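You operate a simulated robot arm through the tools that you are given. There is no shell and no other tool. Be economical: measure what you need, move in short steps, check, and stop when the job is done.

You are at the controls of a simulated robot arm. One attempt, no reset.

TASK
Scrub the mud smear off the meter plate, zero it and test the blue sample cup.
Fine: the grey meter; use the green scrub pad and put it back; switch the meter on to zero it; test that cup alone and leave it on the plate. Set down upright: green scrub pad, what you pick out. What is to be rubbed or washed off counts as gone when no trace of it is left.

Only the result counts: the job must be done as asked and must still hold three seconds after the hand-in. Knocking over, shifting, dropping, spilling or breaking anything else fails it.

THE ROBOT
A 7-joint arm with a two-finger parallel gripper, fixed in place. Base frame: the origin is at the foot of the arm, x ahead of it, y to its left, z up; the work surface is at about z = 0.8. Units: m, degrees, N and s.
With the tool pointing down near the work surface it reaches from about 0.3 to 0.7 m from the base axis. Its first joint turns from -66.0 to 66.0 degrees. Payload 1.57 kg.
The TCP is the grasp point between the finger pads, 0.03 m short of the fingertips. In the tool frame z runs along the fingers and y along their closing line. The gripper opens to 0.11 m. The fingers are 0.024 m wide and 0.012 m thick; the gripper's body (0.048 by 0.112 m) begins 0.078 m behind the TCP.
Orientation is told as [roll, pitch, yaw] about the base's x, y, z axes, in that order, counted from this pose: with the fingers straight down and closing along the base's y, the tool's x points along the base's -x, its y along +y and its z along -z.

THE INTERFACE
- The arm moves only by the tool jog_arm. Its argument "motion" is a list of rows, each an object (a shift or turn left out is 0, a gripper value left out holds the last) with "xyz": the shift along the base's x, y, z in m, a list of three; "rot": the turn, a rotation vector about the base's x, y, z in degrees, a list of three; "gripper": the finger opening in m, from 0 to 0.11. In form: [{"xyz": [x, y, z], "rot": [ax, ay, az], "gripper": gripper}, ...]. A call has 1 to 10 rows; each row shifts and turns the commanded pose from where the row before left it. Each row takes 0.2 s and may step no farther than 0.05 m and 8.6 degrees from the row before; otherwise, or with a gripper value out of range, the whole call is refused. A pose out of reach is approached as far as the arm can. The call stops where the force on the tool passes 40 N (or 10 N more than at its start, if that is more) or the arm is blocked; 0.2 s more then pass. The fingers move at their own pace (about 0.108 m/s each) and stop on an object; they squeeze with about 40 N. The grip force told is the motor's: it shows also when the fingers shut on nothing. Time passes only in rows, and 0.2 s behind the last, so rows that do not move let the fingers close. It gives the time, the measured TCP pose, the force on the tool (base axes), the opening and the grip force at its end, in the units of the frame above (readings bear some noise), with the torque about the TCP (base axes, N m) and any sound that the robot's microphone picked up, and new pictures: "show" is both (left out), scene, wrist or none.
- Cameras (640 x 400 px; columns grow to the right, rows downward): "scene" is fixed at [0.1655, -0.3961, 1.3958]; the picture's right is [0.76, -0.65, 0.00], its down [-0.42, -0.49, -0.76] and it looks along [0.49, 0.58, -0.65] (base axes); focal length 375 px, centre (320, 200). "wrist" rides on the gripper at [0.07, 0.016, -0.141] in the tool frame; the picture's right is [-0.23, 0.97, 0.00], its down [-0.85, -0.20, -0.48] and it looks along [-0.47, -0.11, 0.88] (tool axes); focal length 222 px, centre (320, 200). There is no depth. A picture from a camera that has moved, and an enlarged one, comes with that camera's place and axes in the base frame and with its lens.
- inspect(camera, box): a new picture of the part [left, top, right, bottom] of that camera's present view, enlarged. The clock stands still meanwhile.
- sign_off(): hands the job in; it is judged then, once.

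Work in short steps. Places have to be worked out from the pictures, the camera data and where the tool is seen: move nearer, look again, correct. Check each grasp and each placing, and mend what went wrong. You have 120 turns and 200 pictures in all, those below and enlarged ones among them. Open the gripper and draw the arm clear of the work before you hand the job in, unless the task says otherwise; then end with one line.

The tools are called after "Call:" as name(argument=value, ...) on one line, values as JSON. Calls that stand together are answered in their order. jog_arm: Moves the arm, as the interface text tells. Its arguments: {"type":"object","properties":{"motion":{"type":"array","items":{"type":"object","properties":{"xyz":{"type":"array","items":{"type":"number"}},"rot":{"type":"array","items":{"type":"number"}},"gripper":{"type":"number"}}}},"show":{"type":"string","enum":["both","scene","wrist","none"]}},"required":["motion"]} The other tools are called the same way: inspect (camera, box) takes an enlarged picture of a part of a camera's view; sign_off () hands the job in.

At the start:

```text
clock: 0.0
ee_pos: [0.4132, 0.0051, 1.0951]
tcp_rot: [-0.1, 0.0, 0.0]
wrist_force: [-0.4, 0.1, 0.1]
ft_torque: [-0.02, -0.02, -0.01]
finger_gap: 0.1099
gripper_force: 0.1
```

scene: 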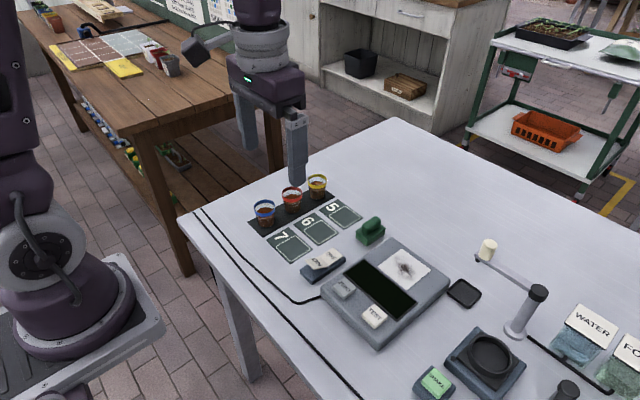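
wrist: 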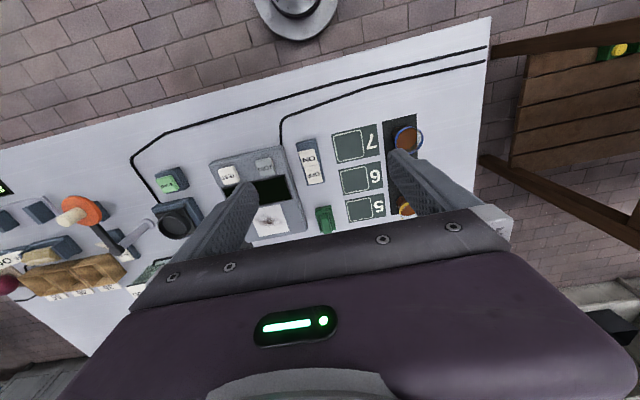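

I'll look more closely at the meter, the pad and the cups before I move.

Call:
inspect(camera="scene", box=[230, 160, 390, 260])

Call:
inspect(camera="scene", box=[290, 210, 490, 350])

Call:
inspect(camera="wrist", box=[140, 100, 440, 280])

```text
4.00 times, centred on (310, 210) of scene
camera zoom: at [0.1655, -0.3961, 1.3958], right [0.76, -0.65, 0.0], down [-0.42, -0.49, -0.76], along [0.49, 0.58, -0.65], focal length 1501 px, centre (360, 160)
```

zoom: 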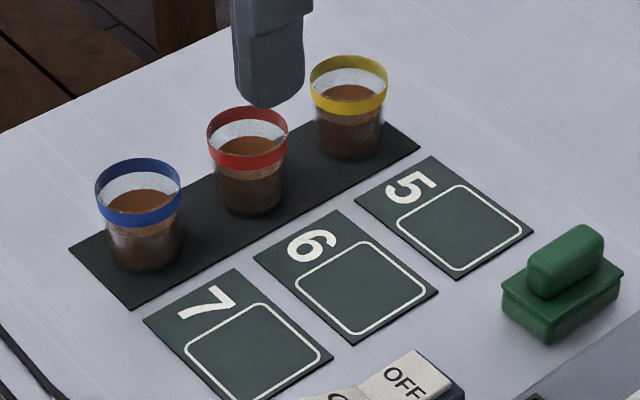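

```text
2.86 times, centred on (390, 280) of scene
camera zoom: at [0.1655, -0.3961, 1.3958], right [0.76, -0.65, 0.0], down [-0.42, -0.49, -0.76], along [0.49, 0.58, -0.65], focal length 1072 px, centre (120, -29)
```

zoom: 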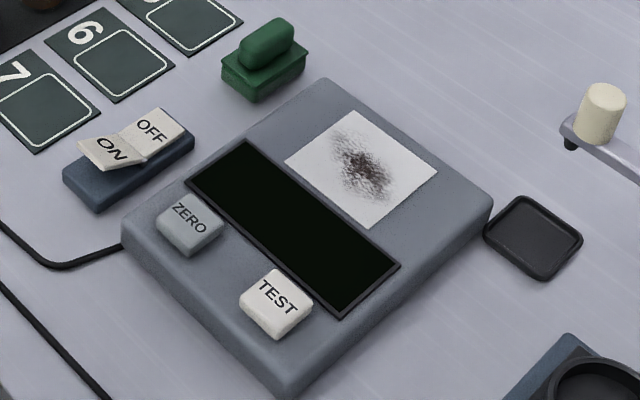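

```text
2.13 times, centred on (290, 190) of wrist
camera zoom: at [0.3426, 0.021, 1.2367], right [0.23, 0.97, 0.0], down [0.85, -0.2, 0.48], along [0.47, -0.11, -0.88], focal length 474 px, centre (384, 221)
```

zoom: 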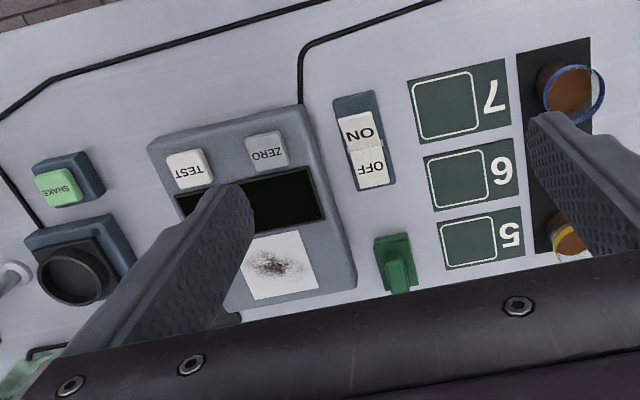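

All the fixtures look aligned with the base axes. I estimate the pad at (0.613, -0.035), the smear at (0.578, -0.155), the ON key at (0.467, -0.035), ZERO at (0.461, -0.117), TEST at (0.462, -0.19) and the blue cup at (0.465, 0.138). I'll move above the pad to refine these.

Call:
jog_arm(motion=[{"xyz": [0.04, -0.01, -0.02]}, {"xyz": [0.04, -0.01, -0.025]}, {"xyz": [0.04, -0.01, -0.025]}, {"xyz": [0.027, -0.01, -0.025]}, {}])

```text
clock: 1.2
ee_pos: [0.5601, -0.0366, 0.9985]
tcp_rot: [0.0, 0.1, 0.0]
wrist_force: [0.3, 0.0, 0.7]
ft_torque: [-0.04, -0.01, 0.0]
finger_gap: 0.11
gripper_force: 0.1
camera wrist: at [0.4893, -0.0199, 1.1396], right [0.23, 0.97, 0.0], down [0.85, -0.2, 0.48], along [0.47, -0.11, -0.88], focal length 222 px, centre (320, 200)
```

scene: 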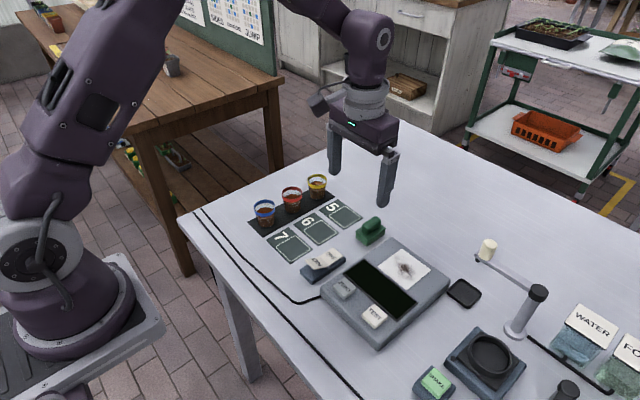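
wrist: 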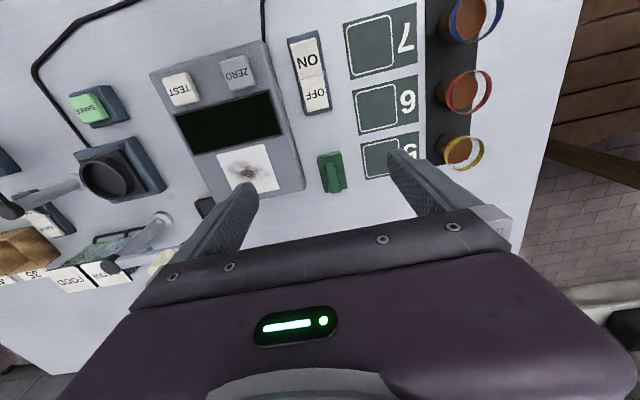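

The wrist view puts the pad at about (0.609, -0.030). I'll move above it and go down part of the way.

Call:
jog_arm(motion=[{"xyz": [0.025, 0.003, -0.02]}, {"xyz": [0.025, 0.002, -0.02], "gripper": 0.07}, {"xyz": [0, 0, -0.04]}, {}])

Call:
inspect(camera="scene", box=[320, 180, 440, 255])

Call:
inspect(camera="wrist", box=[220, 60, 460, 210])

```text
clock: 2.2
ee_pos: [0.6112, -0.0305, 0.9189]
tcp_rot: [-0.1, 0.0, 0.1]
wrist_force: [0.4, 0.2, 0.9]
ft_torque: [0.02, -0.02, 0.01]
finger_gap: 0.0699
gripper_force: 0.1
camera wrist: at [0.54, -0.0144, 1.0601], right [0.23, 0.97, 0.0], down [0.85, -0.2, 0.48], along [0.47, -0.11, -0.88], focal length 222 px, centre (320, 200)
```

scene: 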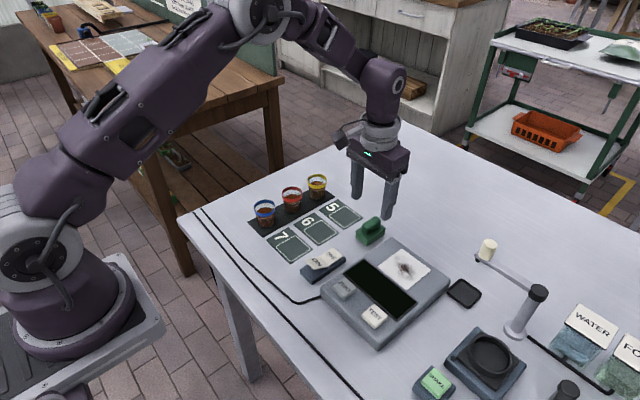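
wrist: 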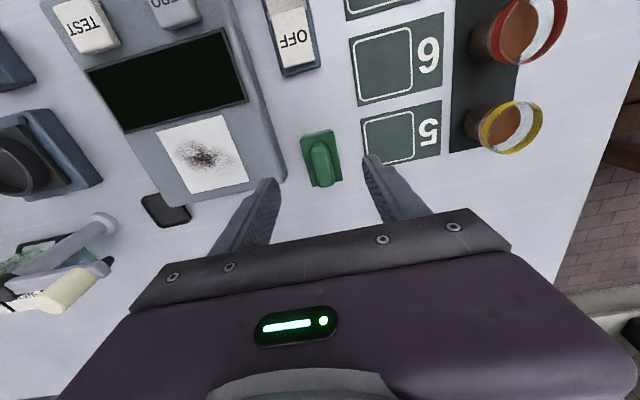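

```text
5.33 times, centred on (380, 218) of scene
camera zoom: at [0.1655, -0.3961, 1.3958], right [0.76, -0.65, 0.0], down [-0.42, -0.49, -0.76], along [0.49, 0.58, -0.65], focal length 2002 px, centre (0, 107)
```

zoom: 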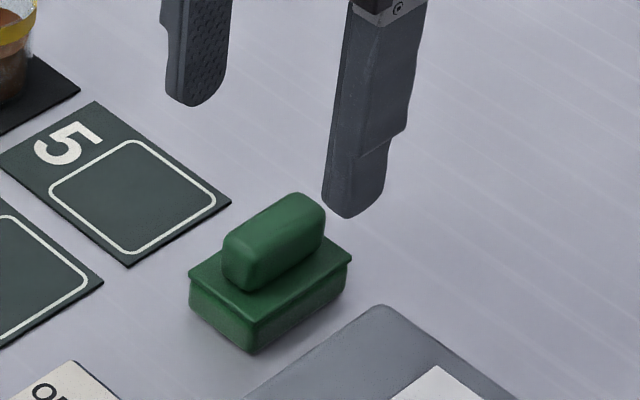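

```text
2.67 times, centred on (340, 135) of wrist
camera zoom: at [0.54, -0.0144, 1.0601], right [0.23, 0.97, 0.0], down [0.85, -0.2, 0.48], along [0.47, -0.11, -0.88], focal length 592 px, centre (267, 373)
```

zoom: 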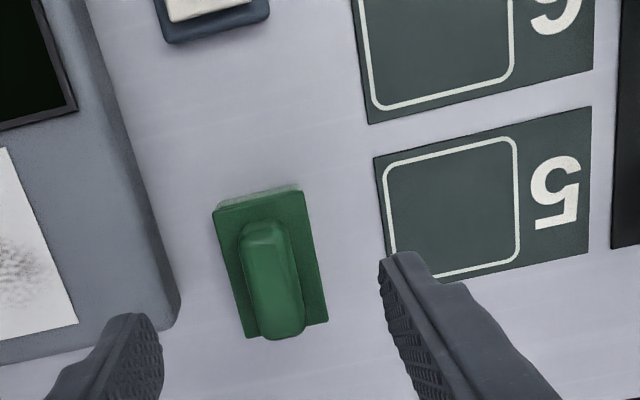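

The handle runs along x at about (0.613, -0.031), with its top near z 0.84. I'll narrow the gripper to clear the meter, lower onto the handle and check.

Call:
jog_arm(motion=[{"gripper": 0.045}, {"xyz": [0.001, -0.001, -0.03]}, {"xyz": [0, 0, -0.02]}, {"xyz": [0, 0, -0.01]}, {}], show="none")

Call:
inspect(camera="scene", box=[320, 180, 440, 255])

Call:
inspect(camera="wrist", box=[220, 60, 460, 210])

```text
clock: 3.4
ee_pos: [0.6105, -0.0324, 0.8609]
tcp_rot: [0.0, 0.0, 0.0]
wrist_force: [-0.1, 0.9, 0.6]
ft_torque: [-0.01, 0.0, 0.0]
finger_gap: 0.045
gripper_force: 0.1
```

```text
5.33 times, centred on (380, 218) of scene
camera zoom: at [0.1655, -0.3961, 1.3958], right [0.76, -0.65, 0.0], down [-0.42, -0.49, -0.76], along [0.49, 0.58, -0.65], focal length 2002 px, centre (0, 107)
```

zoom: 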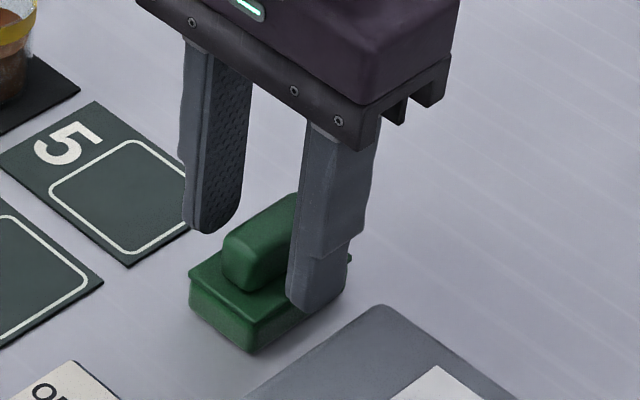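

```text
2.67 times, centred on (340, 135) of wrist
camera zoom: at [0.5405, -0.0158, 1.0013], right [0.23, 0.97, 0.0], down [0.85, -0.2, 0.48], along [0.47, -0.11, -0.88], focal length 592 px, centre (267, 373)
```

zoom: 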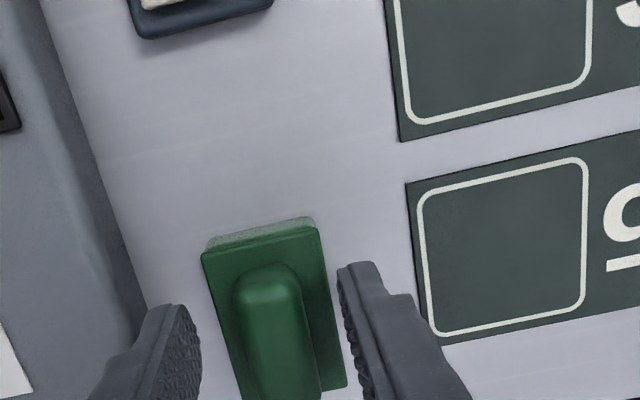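

Both fingers straddle the handle and the camera model fits. I'll shift 6 mm in +x, go down 6 mm more and close.

Call:
jog_arm(motion=[{"xyz": [0.006, 0.001, -0.003]}, {"xyz": [0, 0, -0.003]}, {"gripper": 0.0}, {}, {}], show="none")

Call:
inspect(camera="scene", box=[320, 180, 440, 255])

```text
clock: 4.6
ee_pos: [0.6178, -0.0305, 0.8542]
tcp_rot: [0.1, 0.0, 0.0]
wrist_force: [0.5, -0.7, 1.5]
ft_torque: [-0.06, -0.07, -0.05]
finger_gap: 0.0192
gripper_force: 33.5
```

```text
5.33 times, centred on (380, 218) of scene
camera zoom: at [0.1655, -0.3961, 1.3958], right [0.76, -0.65, 0.0], down [-0.42, -0.49, -0.76], along [0.49, 0.58, -0.65], focal length 2002 px, centre (0, 107)
```

zoom: 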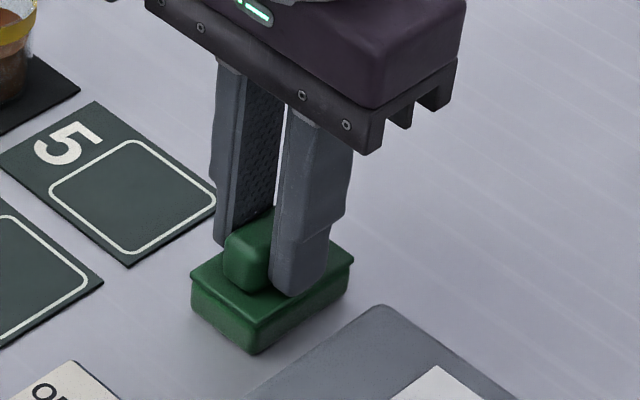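

The handle is held at a 19 mm gap, with the grasp pose at (0.617, -0.031, 0.855). I'll lift it and check.

Call:
jog_arm(motion=[{"xyz": [0, 0, 0.025]}, {"xyz": [0, 0, 0.035]}, {"xyz": [-0.02, -0.04, 0]}, {"xyz": [-0.02, -0.04, 0.0]}, {}])

Call:
inspect(camera="scene", box=[330, 180, 490, 280])

Call:
inspect(camera="wrist", box=[220, 60, 460, 210])

```text
clock: 5.8
ee_pos: [0.5762, -0.1084, 0.915]
tcp_rot: [0.0, 0.1, 0.0]
wrist_force: [-0.5, 0.1, -0.2]
ft_torque: [0.0, 0.02, 0.02]
finger_gap: 0.0189
gripper_force: 32.9
camera wrist: at [0.5056, -0.0929, 1.0567], right [0.23, 0.97, 0.0], down [0.86, -0.2, 0.48], along [0.47, -0.11, -0.88], focal length 222 px, centre (320, 200)
```

scene: 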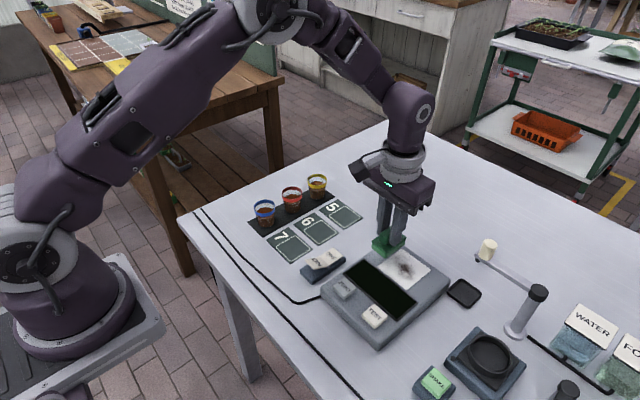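
wrist: 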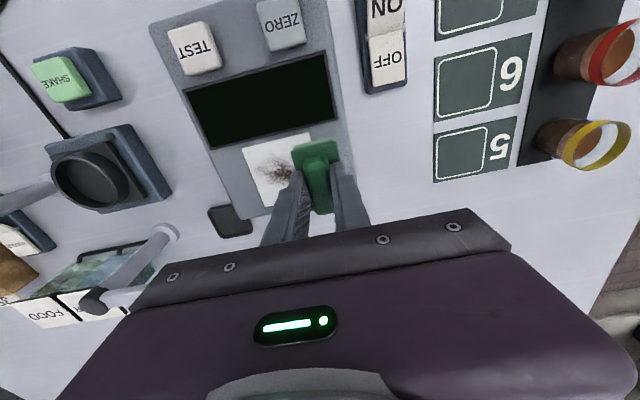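

```text
4.00 times, centred on (410, 230) of scene
camera zoom: at [0.1655, -0.3961, 1.3958], right [0.76, -0.65, 0.0], down [-0.42, -0.49, -0.76], along [0.49, 0.58, -0.65], focal length 1501 px, centre (-40, 80)
```

zoom: 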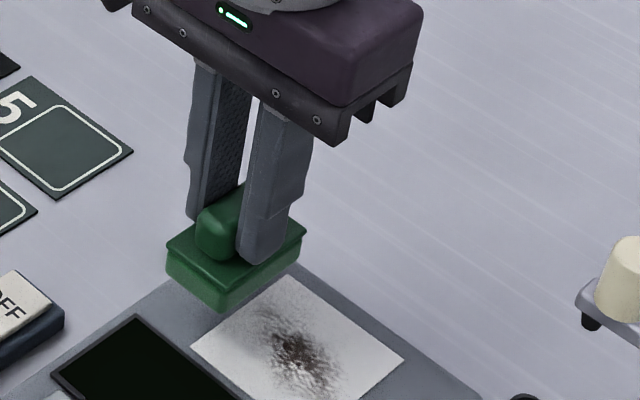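

```text
2.67 times, centred on (340, 135) of wrist
camera zoom: at [0.5056, -0.0929, 1.0567], right [0.23, 0.97, 0.0], down [0.86, -0.2, 0.48], along [0.47, -0.11, -0.88], focal length 592 px, centre (267, 373)
```

zoom: 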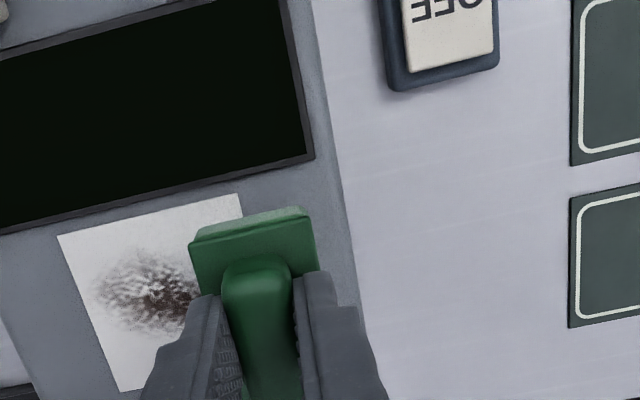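

The pad is held level, and the plate is about 7 cm square, centred near (0.5885, -0.1505). I'll go over the centre and lower in small steps to feel for contact.

Call:
jog_arm(motion=[{"xyz": [0.012, -0.042, 0]}, {"xyz": [0, 0, -0.012]}, {"xyz": [0, 0, -0.006]}, {"xyz": [0, 0, -0.004]}, {}], show="none")

Call:
inspect(camera="scene", box=[330, 200, 490, 300])

```text
clock: 7.0
ee_pos: [0.5894, -0.1516, 0.8914]
tcp_rot: [0.0, 0.0, 0.0]
wrist_force: [0.6, 0.2, -0.7]
ft_torque: [0.0, -0.02, 0.06]
finger_gap: 0.0187
gripper_force: 32.6
```

```text
4.00 times, centred on (410, 250) of scene
camera zoom: at [0.1655, -0.3961, 1.3958], right [0.76, -0.65, 0.0], down [-0.42, -0.49, -0.76], along [0.49, 0.58, -0.65], focal length 1501 px, centre (-40, 0)
```

zoom: 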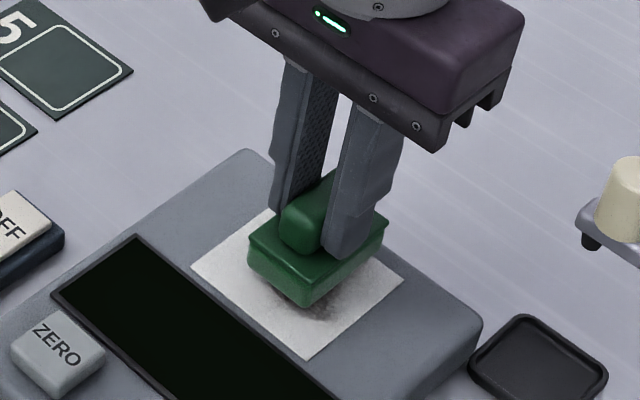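

The pad is just above the plate with no contact yet. I'll lower further in 2 mm steps.

Call:
jog_arm(motion=[{"xyz": [0, 0, -0.002]}, {"xyz": [0, 0, -0.002]}, {"xyz": [0, 0, -0.002]}, {}], show="none")

```text
clock: 8.0
ee_pos: [0.5888, -0.1525, 0.8871]
tcp_rot: [-0.1, 0.1, 0.1]
wrist_force: [0.6, -0.2, -0.3]
ft_torque: [0.0, 0.01, 0.0]
finger_gap: 0.0188
gripper_force: 33.5
```

Call:
jog_arm(motion=[{"xyz": [0, 0, -0.002]}, {"xyz": [0, 0, -0.002]}, {"xyz": [0, 0, -0.001]}, {}], show="none")

Call:
inspect(camera="scene", box=[330, 200, 490, 300])

```text
clock: 9.0
ee_pos: [0.5896, -0.1518, 0.8832]
tcp_rot: [0.1, -0.2, 0.0]
wrist_force: [-3.0, 5.2, 34.4]
ft_torque: [0.17, -0.01, 0.03]
finger_gap: 0.0188
gripper_force: 33.1
```

```text
4.00 times, centred on (410, 250) of scene
camera zoom: at [0.1648, -0.3958, 1.396], right [0.76, -0.65, 0.0], down [-0.42, -0.49, -0.76], along [0.49, 0.58, -0.65], focal length 1501 px, centre (-40, 0)
```

zoom: 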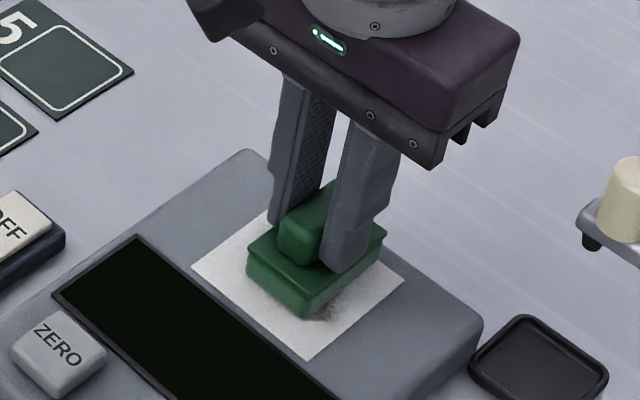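

Contact is at about TCP z 0.884 and is now 34 N, which is too hard. I'll ease off 1.3 mm and start gentle strokes.

Call:
jog_arm(motion=[{"xyz": [0, 0, -0.0]}, {"xyz": [0, 0, 0.0013]}, {"xyz": [0, 0.008, 0]}, {"xyz": [0, 0.008, 0]}, {"xyz": [0, -0.008, 0]}, {"xyz": [0, -0.008, 0]}], show="none")

```text
clock: 10.4
ee_pos: [0.5884, -0.1516, 0.8826]
tcp_rot: [0.1, 0.0, 0.0]
wrist_force: [0.8, 7.2, 16.0]
ft_torque: [0.24, -0.25, 0.1]
finger_gap: 0.0188
gripper_force: 33.1
```

The force is a moderate 16 N, so I'll carry on with a raster over the plate.

Call:
jog_arm(motion=[{"xyz": [0, -0.01, 0]}, {"xyz": [0, -0.01, 0]}, {"xyz": [0.01, 0, 0]}, {"xyz": [0, 0.012, 0]}, {"xyz": [0, 0.014, 0]}, {"xyz": [0, 0.012, 0]}, {"xyz": [-0.01, 0, 0]}, {"xyz": [-0.008, 0, 0]}, {"xyz": [0, -0.013, 0]}, {"xyz": [0, -0.013, 0]}], show="none")

Call:
inspect(camera="scene", box=[330, 200, 490, 300])

```text
clock: 12.6
ee_pos: [0.5813, -0.1608, 0.8828]
tcp_rot: [0.1, 0.0, 0.0]
wrist_force: [-0.7, 7.4, 18.1]
ft_torque: [0.29, -0.06, 0.01]
finger_gap: 0.0189
gripper_force: 32.6
```

```text
4.00 times, centred on (410, 250) of scene
camera zoom: at [0.1652, -0.3958, 1.3959], right [0.76, -0.65, 0.0], down [-0.42, -0.49, -0.76], along [0.49, 0.58, -0.65], focal length 1501 px, centre (-40, 0)
```

zoom: 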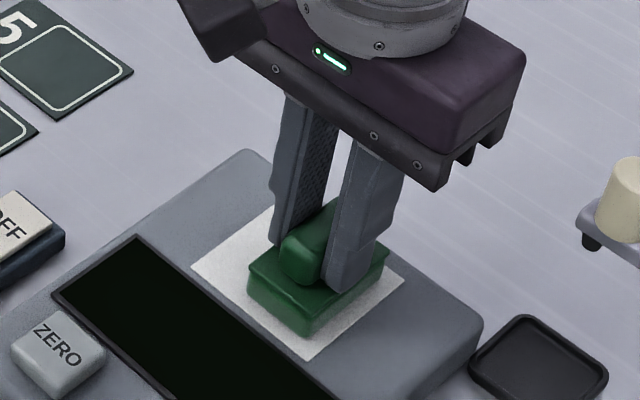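

The visible part looks clean. I'll make another full pass, since faint traces could remain, and then lift to check.

Call:
jog_arm(motion=[{"xyz": [0, -0.01, 0]}, {"xyz": [0.01, 0, 0]}, {"xyz": [0, 0.013, 0]}, {"xyz": [0, 0.013, 0]}, {"xyz": [0, 0.012, 0]}, {"xyz": [0.01, 0, 0]}, {"xyz": [0, -0.013, 0]}, {"xyz": [0, -0.013, 0]}, {"xyz": [0, -0.013, 0]}, {"xyz": [-0.01, 0.01, 0]}], show="none")

Call:
jog_arm(motion=[{"xyz": [0, 0, 0.02]}, {"xyz": [0, 0, 0.03]}, {"xyz": [0.02, 0.04, 0]}, {"xyz": [0.01, 0.04, 0]}, {"xyz": [0.0, 0.03, 0]}, {}])

Call:
inspect(camera="scene", box=[350, 220, 470, 295])

Call:
inspect(camera="wrist", box=[120, 60, 360, 210])

```text
clock: 14.8
ee_pos: [0.591, -0.1623, 0.8842]
tcp_rot: [0.0, 0.0, 0.0]
wrist_force: [0.2, 0.6, -0.1]
ft_torque: [0.01, -0.02, 0.0]
finger_gap: 0.0186
gripper_force: 33.2
```

```text
clock: 16.2
ee_pos: [0.6221, -0.0501, 0.934]
tcp_rot: [0.0, 0.1, 0.0]
wrist_force: [-0.2, 0.2, -0.8]
ft_torque: [0.0, -0.02, -0.04]
finger_gap: 0.0188
gripper_force: 32.7
camera wrist: at [0.551, -0.0328, 1.0756], right [0.23, 0.97, 0.0], down [0.85, -0.2, 0.48], along [0.47, -0.11, -0.88], focal length 222 px, centre (320, 200)
```

scene: 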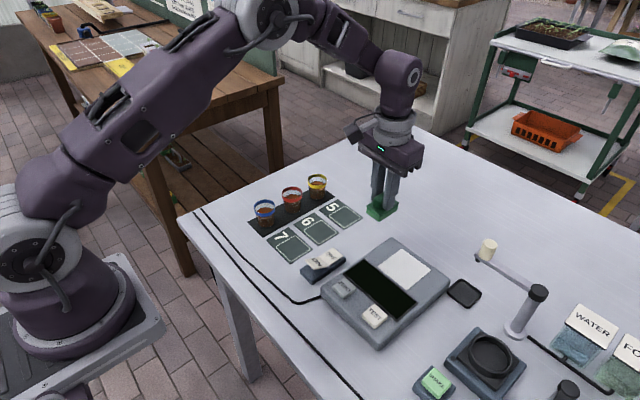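
wrist: 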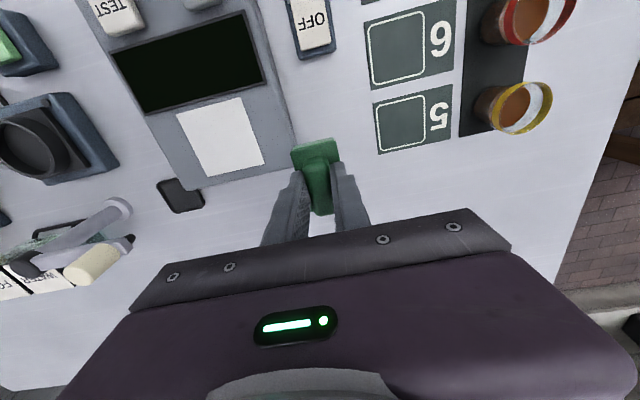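

```text
5.33 times, centred on (410, 258) of scene
camera zoom: at [0.1655, -0.3961, 1.3958], right [0.76, -0.65, 0.0], down [-0.42, -0.49, -0.76], along [0.49, 0.58, -0.65], focal length 2002 px, centre (-160, -107)
```

zoom: 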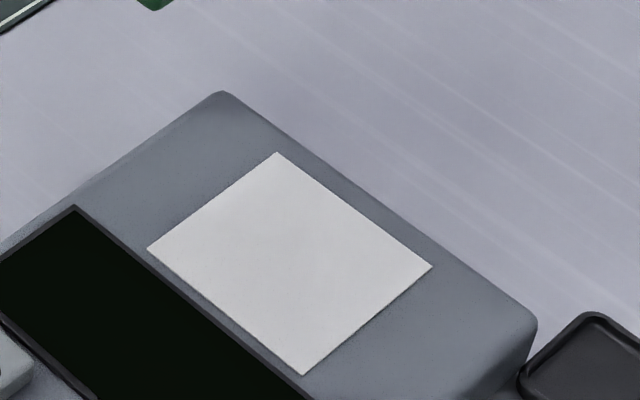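

```text
2.67 times, centred on (240, 135) of wrist
camera zoom: at [0.551, -0.0328, 1.0756], right [0.23, 0.97, 0.0], down [0.85, -0.2, 0.48], along [0.47, -0.11, -0.88], focal length 592 px, centre (533, 373)
```

zoom: 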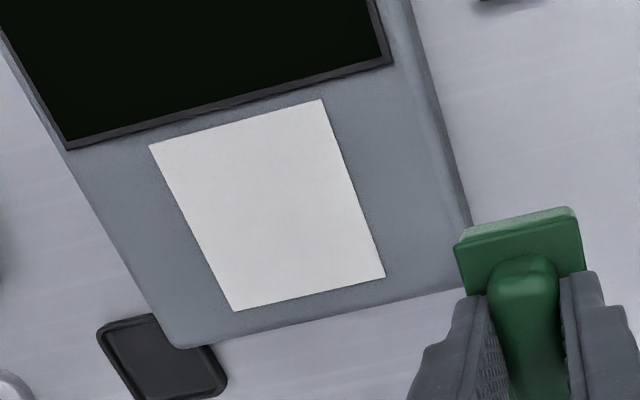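

The plate is clean. Now I'll take the pad back to its spot at (0.617, -0.031).

Call:
jog_arm(motion=[{"xyz": [-0.0048, 0.0195, -0.02]}, {"xyz": [0, 0, -0.03]}, {"xyz": [0, 0, -0.02]}, {"xyz": [0, 0, -0.005]}, {}], show="none")

Call:
inspect(camera="scene", box=[320, 180, 440, 255])

```text
clock: 17.4
ee_pos: [0.6159, -0.0324, 0.8581]
tcp_rot: [0.0, 0.1, 0.0]
wrist_force: [0.5, -0.3, -0.9]
ft_torque: [0.04, 0.01, 0.0]
finger_gap: 0.0188
gripper_force: 33.6
```

```text
5.33 times, centred on (380, 218) of scene
camera zoom: at [0.1655, -0.3961, 1.3958], right [0.76, -0.65, 0.0], down [-0.42, -0.49, -0.76], along [0.49, 0.58, -0.65], focal length 2002 px, centre (0, 107)
```

zoom: 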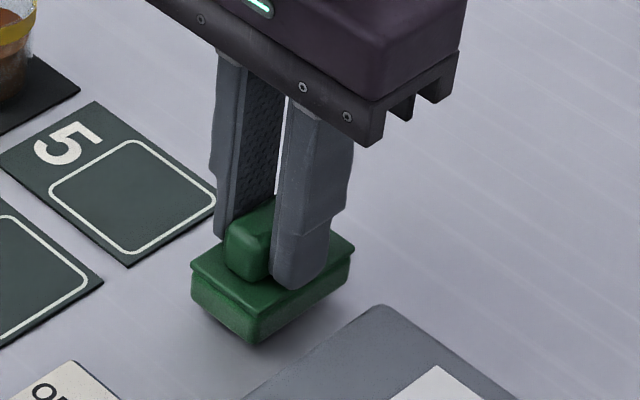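

It's about 4–5 mm above the table and matches its original place. I'll ease it down until it touches, then release.

Call:
jog_arm(motion=[{"xyz": [0.0005, 0.0005, -0.002]}, {"xyz": [0, 0, -0.001]}, {"xyz": [0, 0, -0.001]}, {}], show="none")

```text
clock: 18.4
ee_pos: [0.6163, -0.0307, 0.8545]
tcp_rot: [0.0, 0.0, -0.1]
wrist_force: [0.3, -0.5, -0.4]
ft_torque: [-0.03, 0.01, 0.0]
finger_gap: 0.0186
gripper_force: 33.4
```

Call:
jog_arm(motion=[{"xyz": [0, 0, -0.001]}, {"xyz": [0, 0, -0.001]}, {}], show="none")

```text
clock: 19.2
ee_pos: [0.6157, -0.0301, 0.8516]
tcp_rot: [0.0, -0.1, 0.0]
wrist_force: [-0.8, 1.3, 2.2]
ft_torque: [0.04, 0.06, -0.03]
finger_gap: 0.019
gripper_force: 33.5
```

Contact is felt at 2 N, so I'll release, rise and check.

Call:
jog_arm(motion=[{"gripper": 0.045}, {}, {"xyz": [0, 0, 0.03]}, {"xyz": [-0.02, 0, 0.04]}, {"xyz": [-0.04, 0, 0.02]}, {}])

Call:
inspect(camera="scene", box=[280, 180, 440, 280])

```text
clock: 20.6
ee_pos: [0.5583, -0.0307, 0.9409]
tcp_rot: [-0.1, 0.1, -0.1]
wrist_force: [-0.4, 1.2, -0.5]
ft_torque: [0.0, -0.01, 0.02]
finger_gap: 0.045
gripper_force: 0.1
camera wrist: at [0.4879, -0.0146, 1.0826], right [0.23, 0.97, 0.0], down [0.85, -0.2, 0.48], along [0.47, -0.11, -0.88], focal length 222 px, centre (320, 200)
```

scene: 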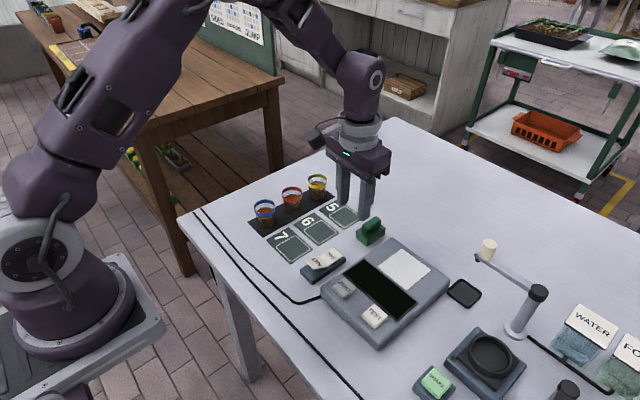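
wrist: 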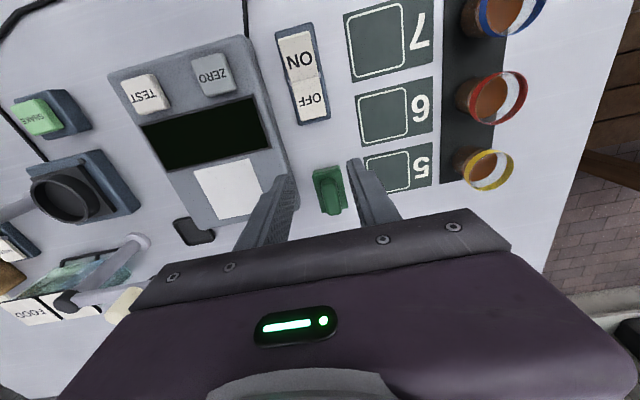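

```text
4.00 times, centred on (360, 230) of scene
camera zoom: at [0.1655, -0.3961, 1.3958], right [0.76, -0.65, 0.0], down [-0.42, -0.49, -0.76], along [0.49, 0.58, -0.65], focal length 1501 px, centre (160, 80)
```

zoom: 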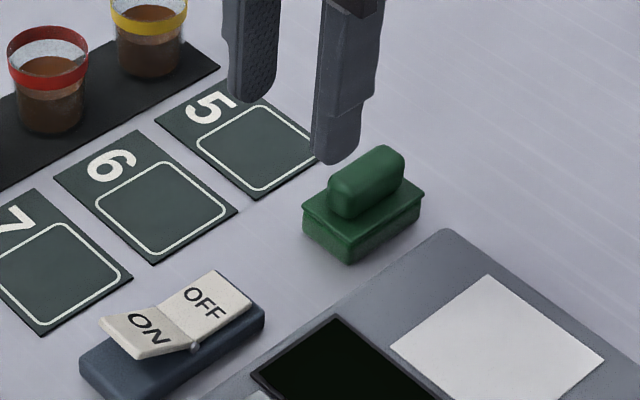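

The pad is back upright. I'll close the gripper and move above the ON half of the rocker, at about (0.462, -0.032).

Call:
jog_arm(motion=[{"xyz": [-0.045, 0, 0], "gripper": 0.0}, {"xyz": [-0.049, -0.0015, 0]}, {"xyz": [-0.0, 0, -0.03]}, {"xyz": [-0.002, 0, -0.02]}, {}])

Call:
inspect(camera="scene", box=[270, 220, 390, 295])

```text
clock: 21.8
ee_pos: [0.462, -0.0336, 0.8915]
tcp_rot: [0.1, 0.0, 0.0]
wrist_force: [-0.3, -0.5, 0.1]
ft_torque: [0.0, 0.02, 0.03]
finger_gap: 0.0
gripper_force: 21.7
camera wrist: at [0.3907, -0.017, 1.0322], right [0.23, 0.97, 0.0], down [0.85, -0.2, 0.48], along [0.47, -0.11, -0.88], focal length 222 px, centre (320, 200)
```

scene: 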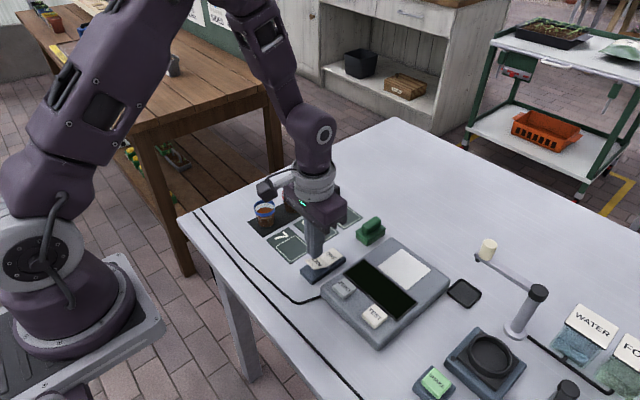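
wrist: 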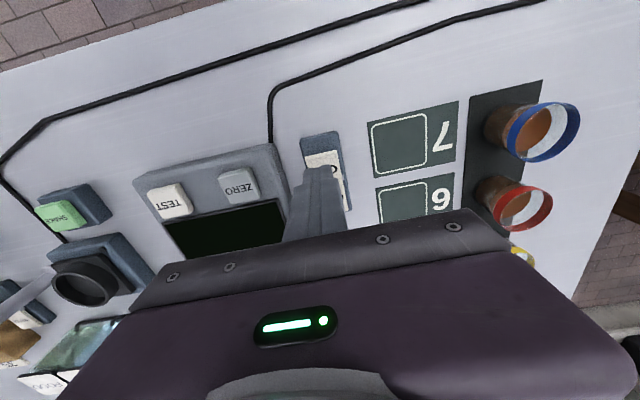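

```text
5.33 times, centred on (330, 258) of scene
camera zoom: at [0.1655, -0.3961, 1.3958], right [0.76, -0.65, 0.0], down [-0.42, -0.49, -0.76], along [0.49, 0.58, -0.65], focal length 2002 px, centre (267, -107)
```

zoom: 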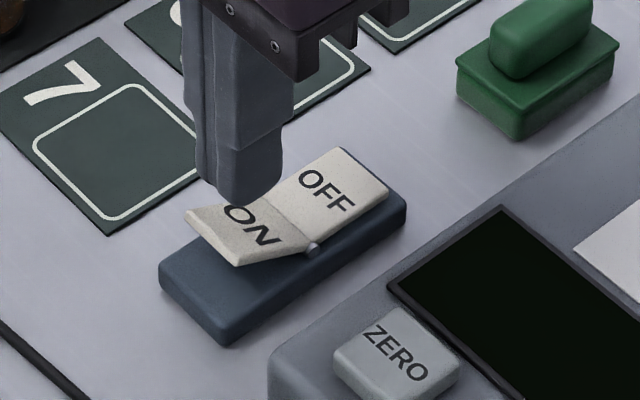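

The tip is above the outer, raised end of the ON key, and the pivot is at x≈0.481. I'll press down gently and listen for a click.

Call:
jog_arm(motion=[{"xyz": [-0.002, 0, -0.01]}, {"xyz": [0, 0, -0.007]}, {"xyz": [0, 0, -0.004]}, {"xyz": [0, 0, -0.003]}, {"xyz": [0, 0, -0.003]}, {}], show="none")

Call:
inspect(camera="scene", box=[270, 220, 390, 295])

```text
clock: 23.2
ee_pos: [0.459, -0.0335, 0.865]
tcp_rot: [0.1, -0.1, 0.0]
wrist_force: [-0.9, 0.0, 0.6]
ft_torque: [0.03, 0.02, -0.04]
finger_gap: 0.0
gripper_force: 20.5
```

```text
5.33 times, centred on (330, 258) of scene
camera zoom: at [0.1655, -0.3961, 1.3958], right [0.76, -0.65, 0.0], down [-0.42, -0.49, -0.76], along [0.49, 0.58, -0.65], focal length 2002 px, centre (267, -107)
```

zoom: 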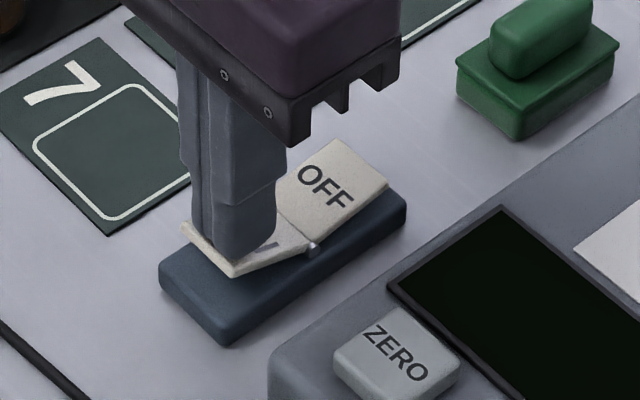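

The key is starting to tilt, so I'll continue down.

Call:
jog_arm(motion=[{"xyz": [-0.002, 0, -0.003]}, {"xyz": [0, 0, -0.003]}, {"xyz": [0, 0, -0.002]}, {"xyz": [0, 0, -0.002]}, {}], show="none")

Call:
inspect(camera="scene", box=[270, 220, 390, 295])

```text
clock: 24.4
ee_pos: [0.457, -0.0338, 0.8536]
tcp_rot: [0.0, 0.1, 0.0]
wrist_force: [-1.3, 0.2, -0.1]
ft_torque: [0.0, -0.01, 0.01]
finger_gap: 0.0
gripper_force: 21.4
```

```text
5.33 times, centred on (330, 258) of scene
camera zoom: at [0.1655, -0.3961, 1.3958], right [0.76, -0.65, 0.0], down [-0.42, -0.49, -0.76], along [0.49, 0.58, -0.65], focal length 2002 px, centre (267, -107)
```

zoom: 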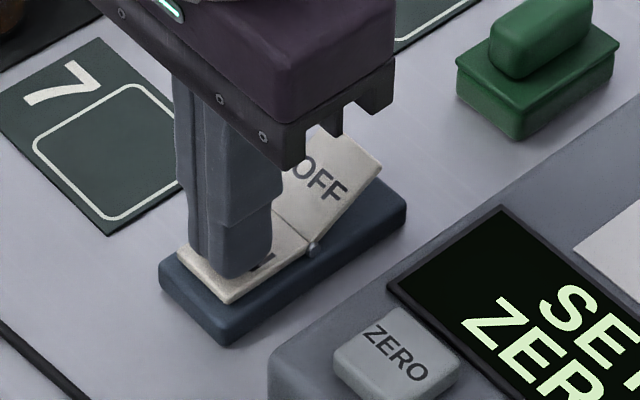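

The meter is on and shows "SET ZERO". I'll raise the tool, confirm the switch stays on, and move above the ZERO button.

Call:
jog_arm(motion=[{"xyz": [0, 0, 0.03]}, {"xyz": [0, 0, 0.03]}, {"xyz": [0.002, -0.042, 0]}, {"xyz": [0.002, -0.042, 0]}, {}])

Call:
inspect(camera="scene", box=[290, 220, 450, 320])

```text
clock: 25.6
ee_pos: [0.4612, -0.1162, 0.9155]
tcp_rot: [-0.1, 0.0, -0.1]
wrist_force: [-0.4, -0.3, -0.3]
ft_torque: [0.0, -0.01, 0.05]
finger_gap: 0.0
gripper_force: 21.2
camera wrist: at [0.3904, -0.1003, 1.0573], right [0.23, 0.97, 0.0], down [0.86, -0.2, 0.48], along [0.47, -0.11, -0.88], focal length 222 px, centre (320, 200)
```

scene: 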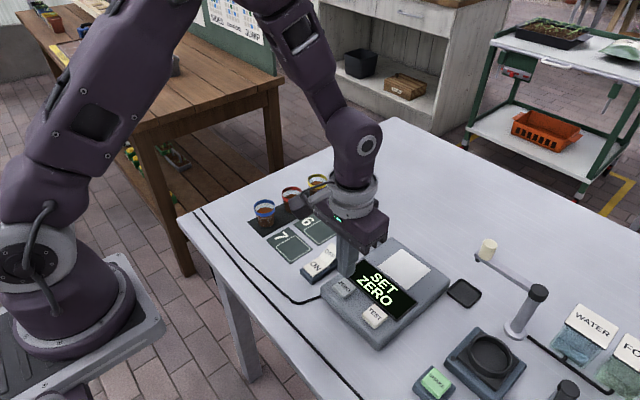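
wrist: 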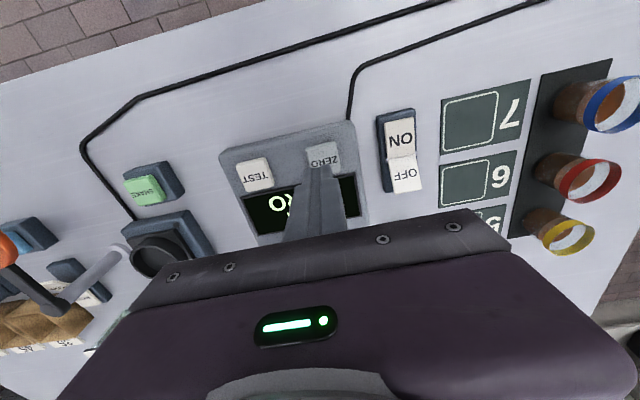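

```text
4.00 times, centred on (370, 270) of scene
camera zoom: at [0.1655, -0.3961, 1.3958], right [0.76, -0.65, 0.0], down [-0.42, -0.49, -0.76], along [0.49, 0.58, -0.65], focal length 1501 px, centre (120, -80)
```

zoom: 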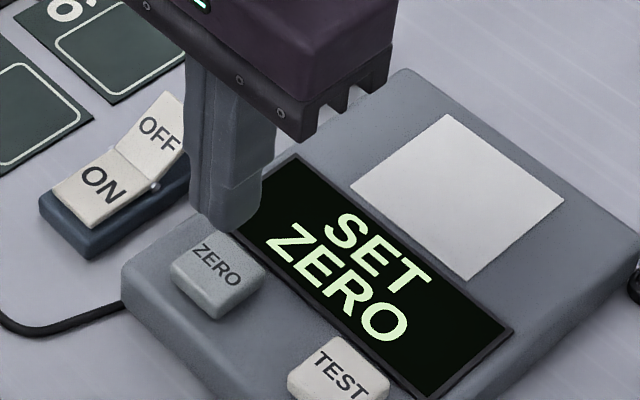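

The switch stays on. The ZERO top is at about (0.464, -0.114, 0.84), so I'll lower onto it.

Call:
jog_arm(motion=[{"xyz": [0.002, 0.001, -0.02]}, {"xyz": [0, 0, -0.014]}, {"xyz": [0, 0, -0.005]}, {"xyz": [0, 0, -0.003]}, {}], show="none")

Call:
inspect(camera="scene", box=[290, 220, 450, 320])

```text
clock: 26.8
ee_pos: [0.464, -0.1156, 0.8731]
tcp_rot: [0.0, 0.0, -0.1]
wrist_force: [-0.1, -0.3, 0.2]
ft_torque: [0.02, 0.0, 0.0]
finger_gap: 0.0
gripper_force: 21.0
```

```text
4.00 times, centred on (370, 270) of scene
camera zoom: at [0.1655, -0.3961, 1.3958], right [0.76, -0.65, 0.0], down [-0.42, -0.49, -0.76], along [0.49, 0.58, -0.65], focal length 1501 px, centre (120, -80)
```

zoom: 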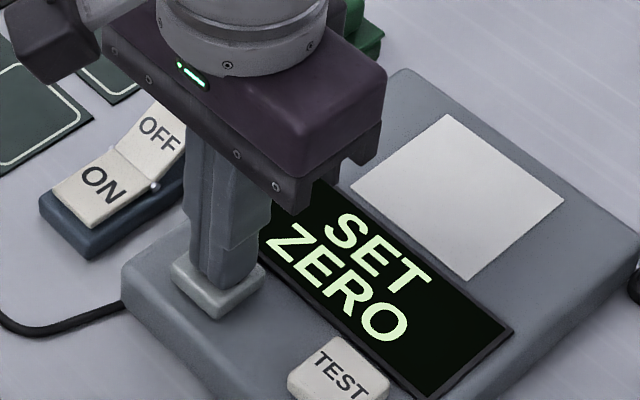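

The tip is centred on ZERO and just touching or about to. I'll press in small steps.

Call:
jog_arm(motion=[{"xyz": [0, 0, -0.002]}, {"xyz": [0, 0, -0.002]}, {"xyz": [0, 0, -0.001]}, {"xyz": [0, 0, -0.001]}, {}], show="none")

Call:
inspect(camera="scene", box=[290, 220, 450, 320])

```text
clock: 28.0
ee_pos: [0.4626, -0.115, 0.8667]
tcp_rot: [0.1, -0.1, 0.1]
wrist_force: [-0.2, -0.6, 3.1]
ft_torque: [-0.01, 0.0, 0.02]
finger_gap: 0.0001
gripper_force: 21.2
heard: click
```

```text
4.00 times, centred on (370, 270) of scene
camera zoom: at [0.1654, -0.3961, 1.3958], right [0.76, -0.65, 0.0], down [-0.42, -0.49, -0.76], along [0.49, 0.58, -0.65], focal length 1501 px, centre (120, -80)
```

zoom: 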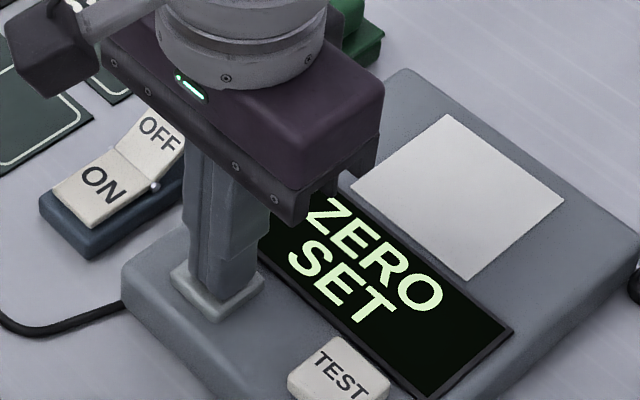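

"ZERO SET" is displayed. I'll rise and travel to above the blue cup, opening the gripper.

Call:
jog_arm(motion=[{"xyz": [0, 0, 0.04]}, {"xyz": [0, 0.02, 0.045]}, {"xyz": [0, 0.048, 0.01]}, {"xyz": [0, 0.048, 0], "gripper": 0.09}, {"xyz": [0, 0.048, 0]}, {"xyz": [0, 0.048, 0]}, {"xyz": [0, 0.04, 0]}, {}])

Call:
inspect(camera="scene", box=[230, 160, 350, 235])

Call:
inspect(camera="wrist", box=[220, 60, 460, 210])

```text
clock: 29.8
ee_pos: [0.4612, 0.1352, 0.9627]
tcp_rot: [0.0, -0.1, -0.1]
wrist_force: [-1.0, 0.1, 0.5]
ft_torque: [0.0, 0.0, -0.02]
finger_gap: 0.0897
gripper_force: 0.0
camera wrist: at [0.3911, 0.1516, 1.1047], right [0.23, 0.97, 0.0], down [0.85, -0.2, 0.48], along [0.47, -0.11, -0.88], focal length 222 px, centre (320, 200)
```

scene: 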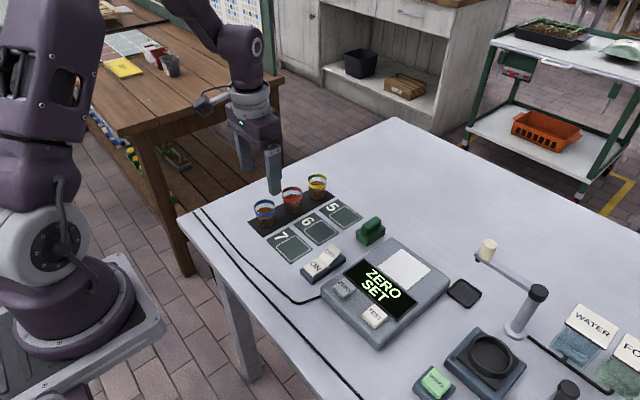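
wrist: 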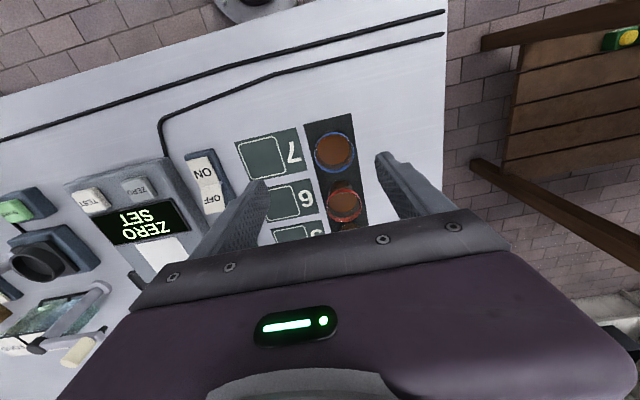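

```text
5.33 times, centred on (290, 198) of scene
camera zoom: at [0.1655, -0.3961, 1.3958], right [0.76, -0.65, 0.0], down [-0.42, -0.49, -0.76], along [0.49, 0.58, -0.65], focal length 2002 px, centre (480, 213)
```

zoom: 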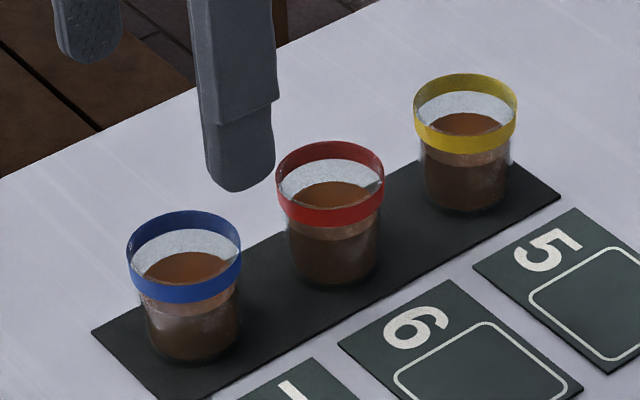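

```text
2.67 times, centred on (340, 135) of wrist
camera zoom: at [0.3911, 0.1516, 1.1047], right [0.23, 0.97, 0.0], down [0.85, -0.2, 0.48], along [0.47, -0.11, -0.88], focal length 592 px, centre (267, 373)
```

zoom: 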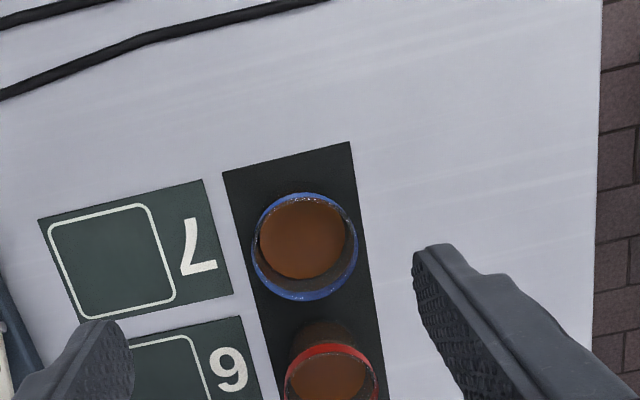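

Triangulating from both cameras puts the blue cup at (0.470, 0.149) with its rim at z≈0.85 and about 47 mm across. I'll align with it and lower part of the way.

Call:
jog_arm(motion=[{"xyz": [0.008, 0.0135, -0.02], "gripper": 0.08}, {"xyz": [0, 0, -0.03]}, {"xyz": [0, 0, -0.03]}, {}], show="none")

Call:
inspect(camera="scene", box=[230, 160, 350, 235])

Call:
inspect(camera="wrist", box=[220, 90, 460, 240])

```text
clock: 30.8
ee_pos: [0.4707, 0.1496, 0.8821]
tcp_rot: [-0.1, 0.0, 0.0]
wrist_force: [0.6, 0.3, -0.2]
ft_torque: [0.02, 0.01, -0.04]
finger_gap: 0.08
gripper_force: 0.1
```

```text
5.33 times, centred on (290, 198) of scene
camera zoom: at [0.1655, -0.3961, 1.3958], right [0.76, -0.65, 0.0], down [-0.42, -0.49, -0.76], along [0.49, 0.58, -0.65], focal length 2002 px, centre (480, 213)
```

zoom: 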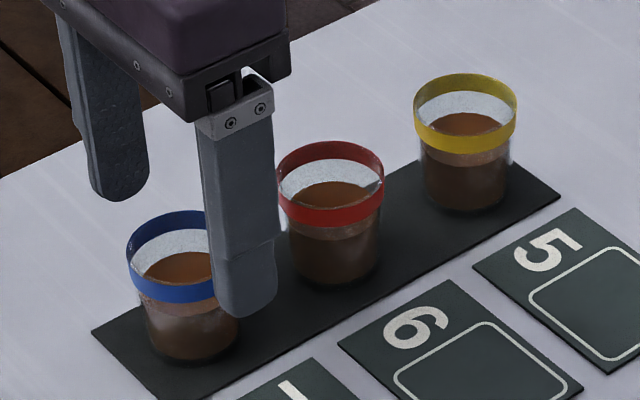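

```text
2.67 times, centred on (340, 165) of wrist
camera zoom: at [0.4002, 0.1668, 1.0228], right [0.23, 0.97, 0.0], down [0.85, -0.2, 0.48], along [0.47, -0.11, -0.88], focal length 592 px, centre (267, 293)
```

zoom: 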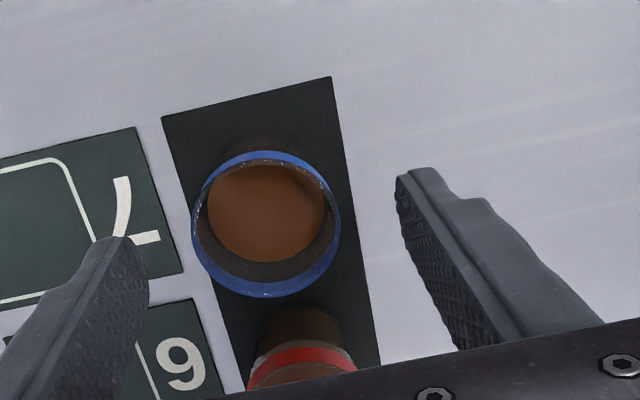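

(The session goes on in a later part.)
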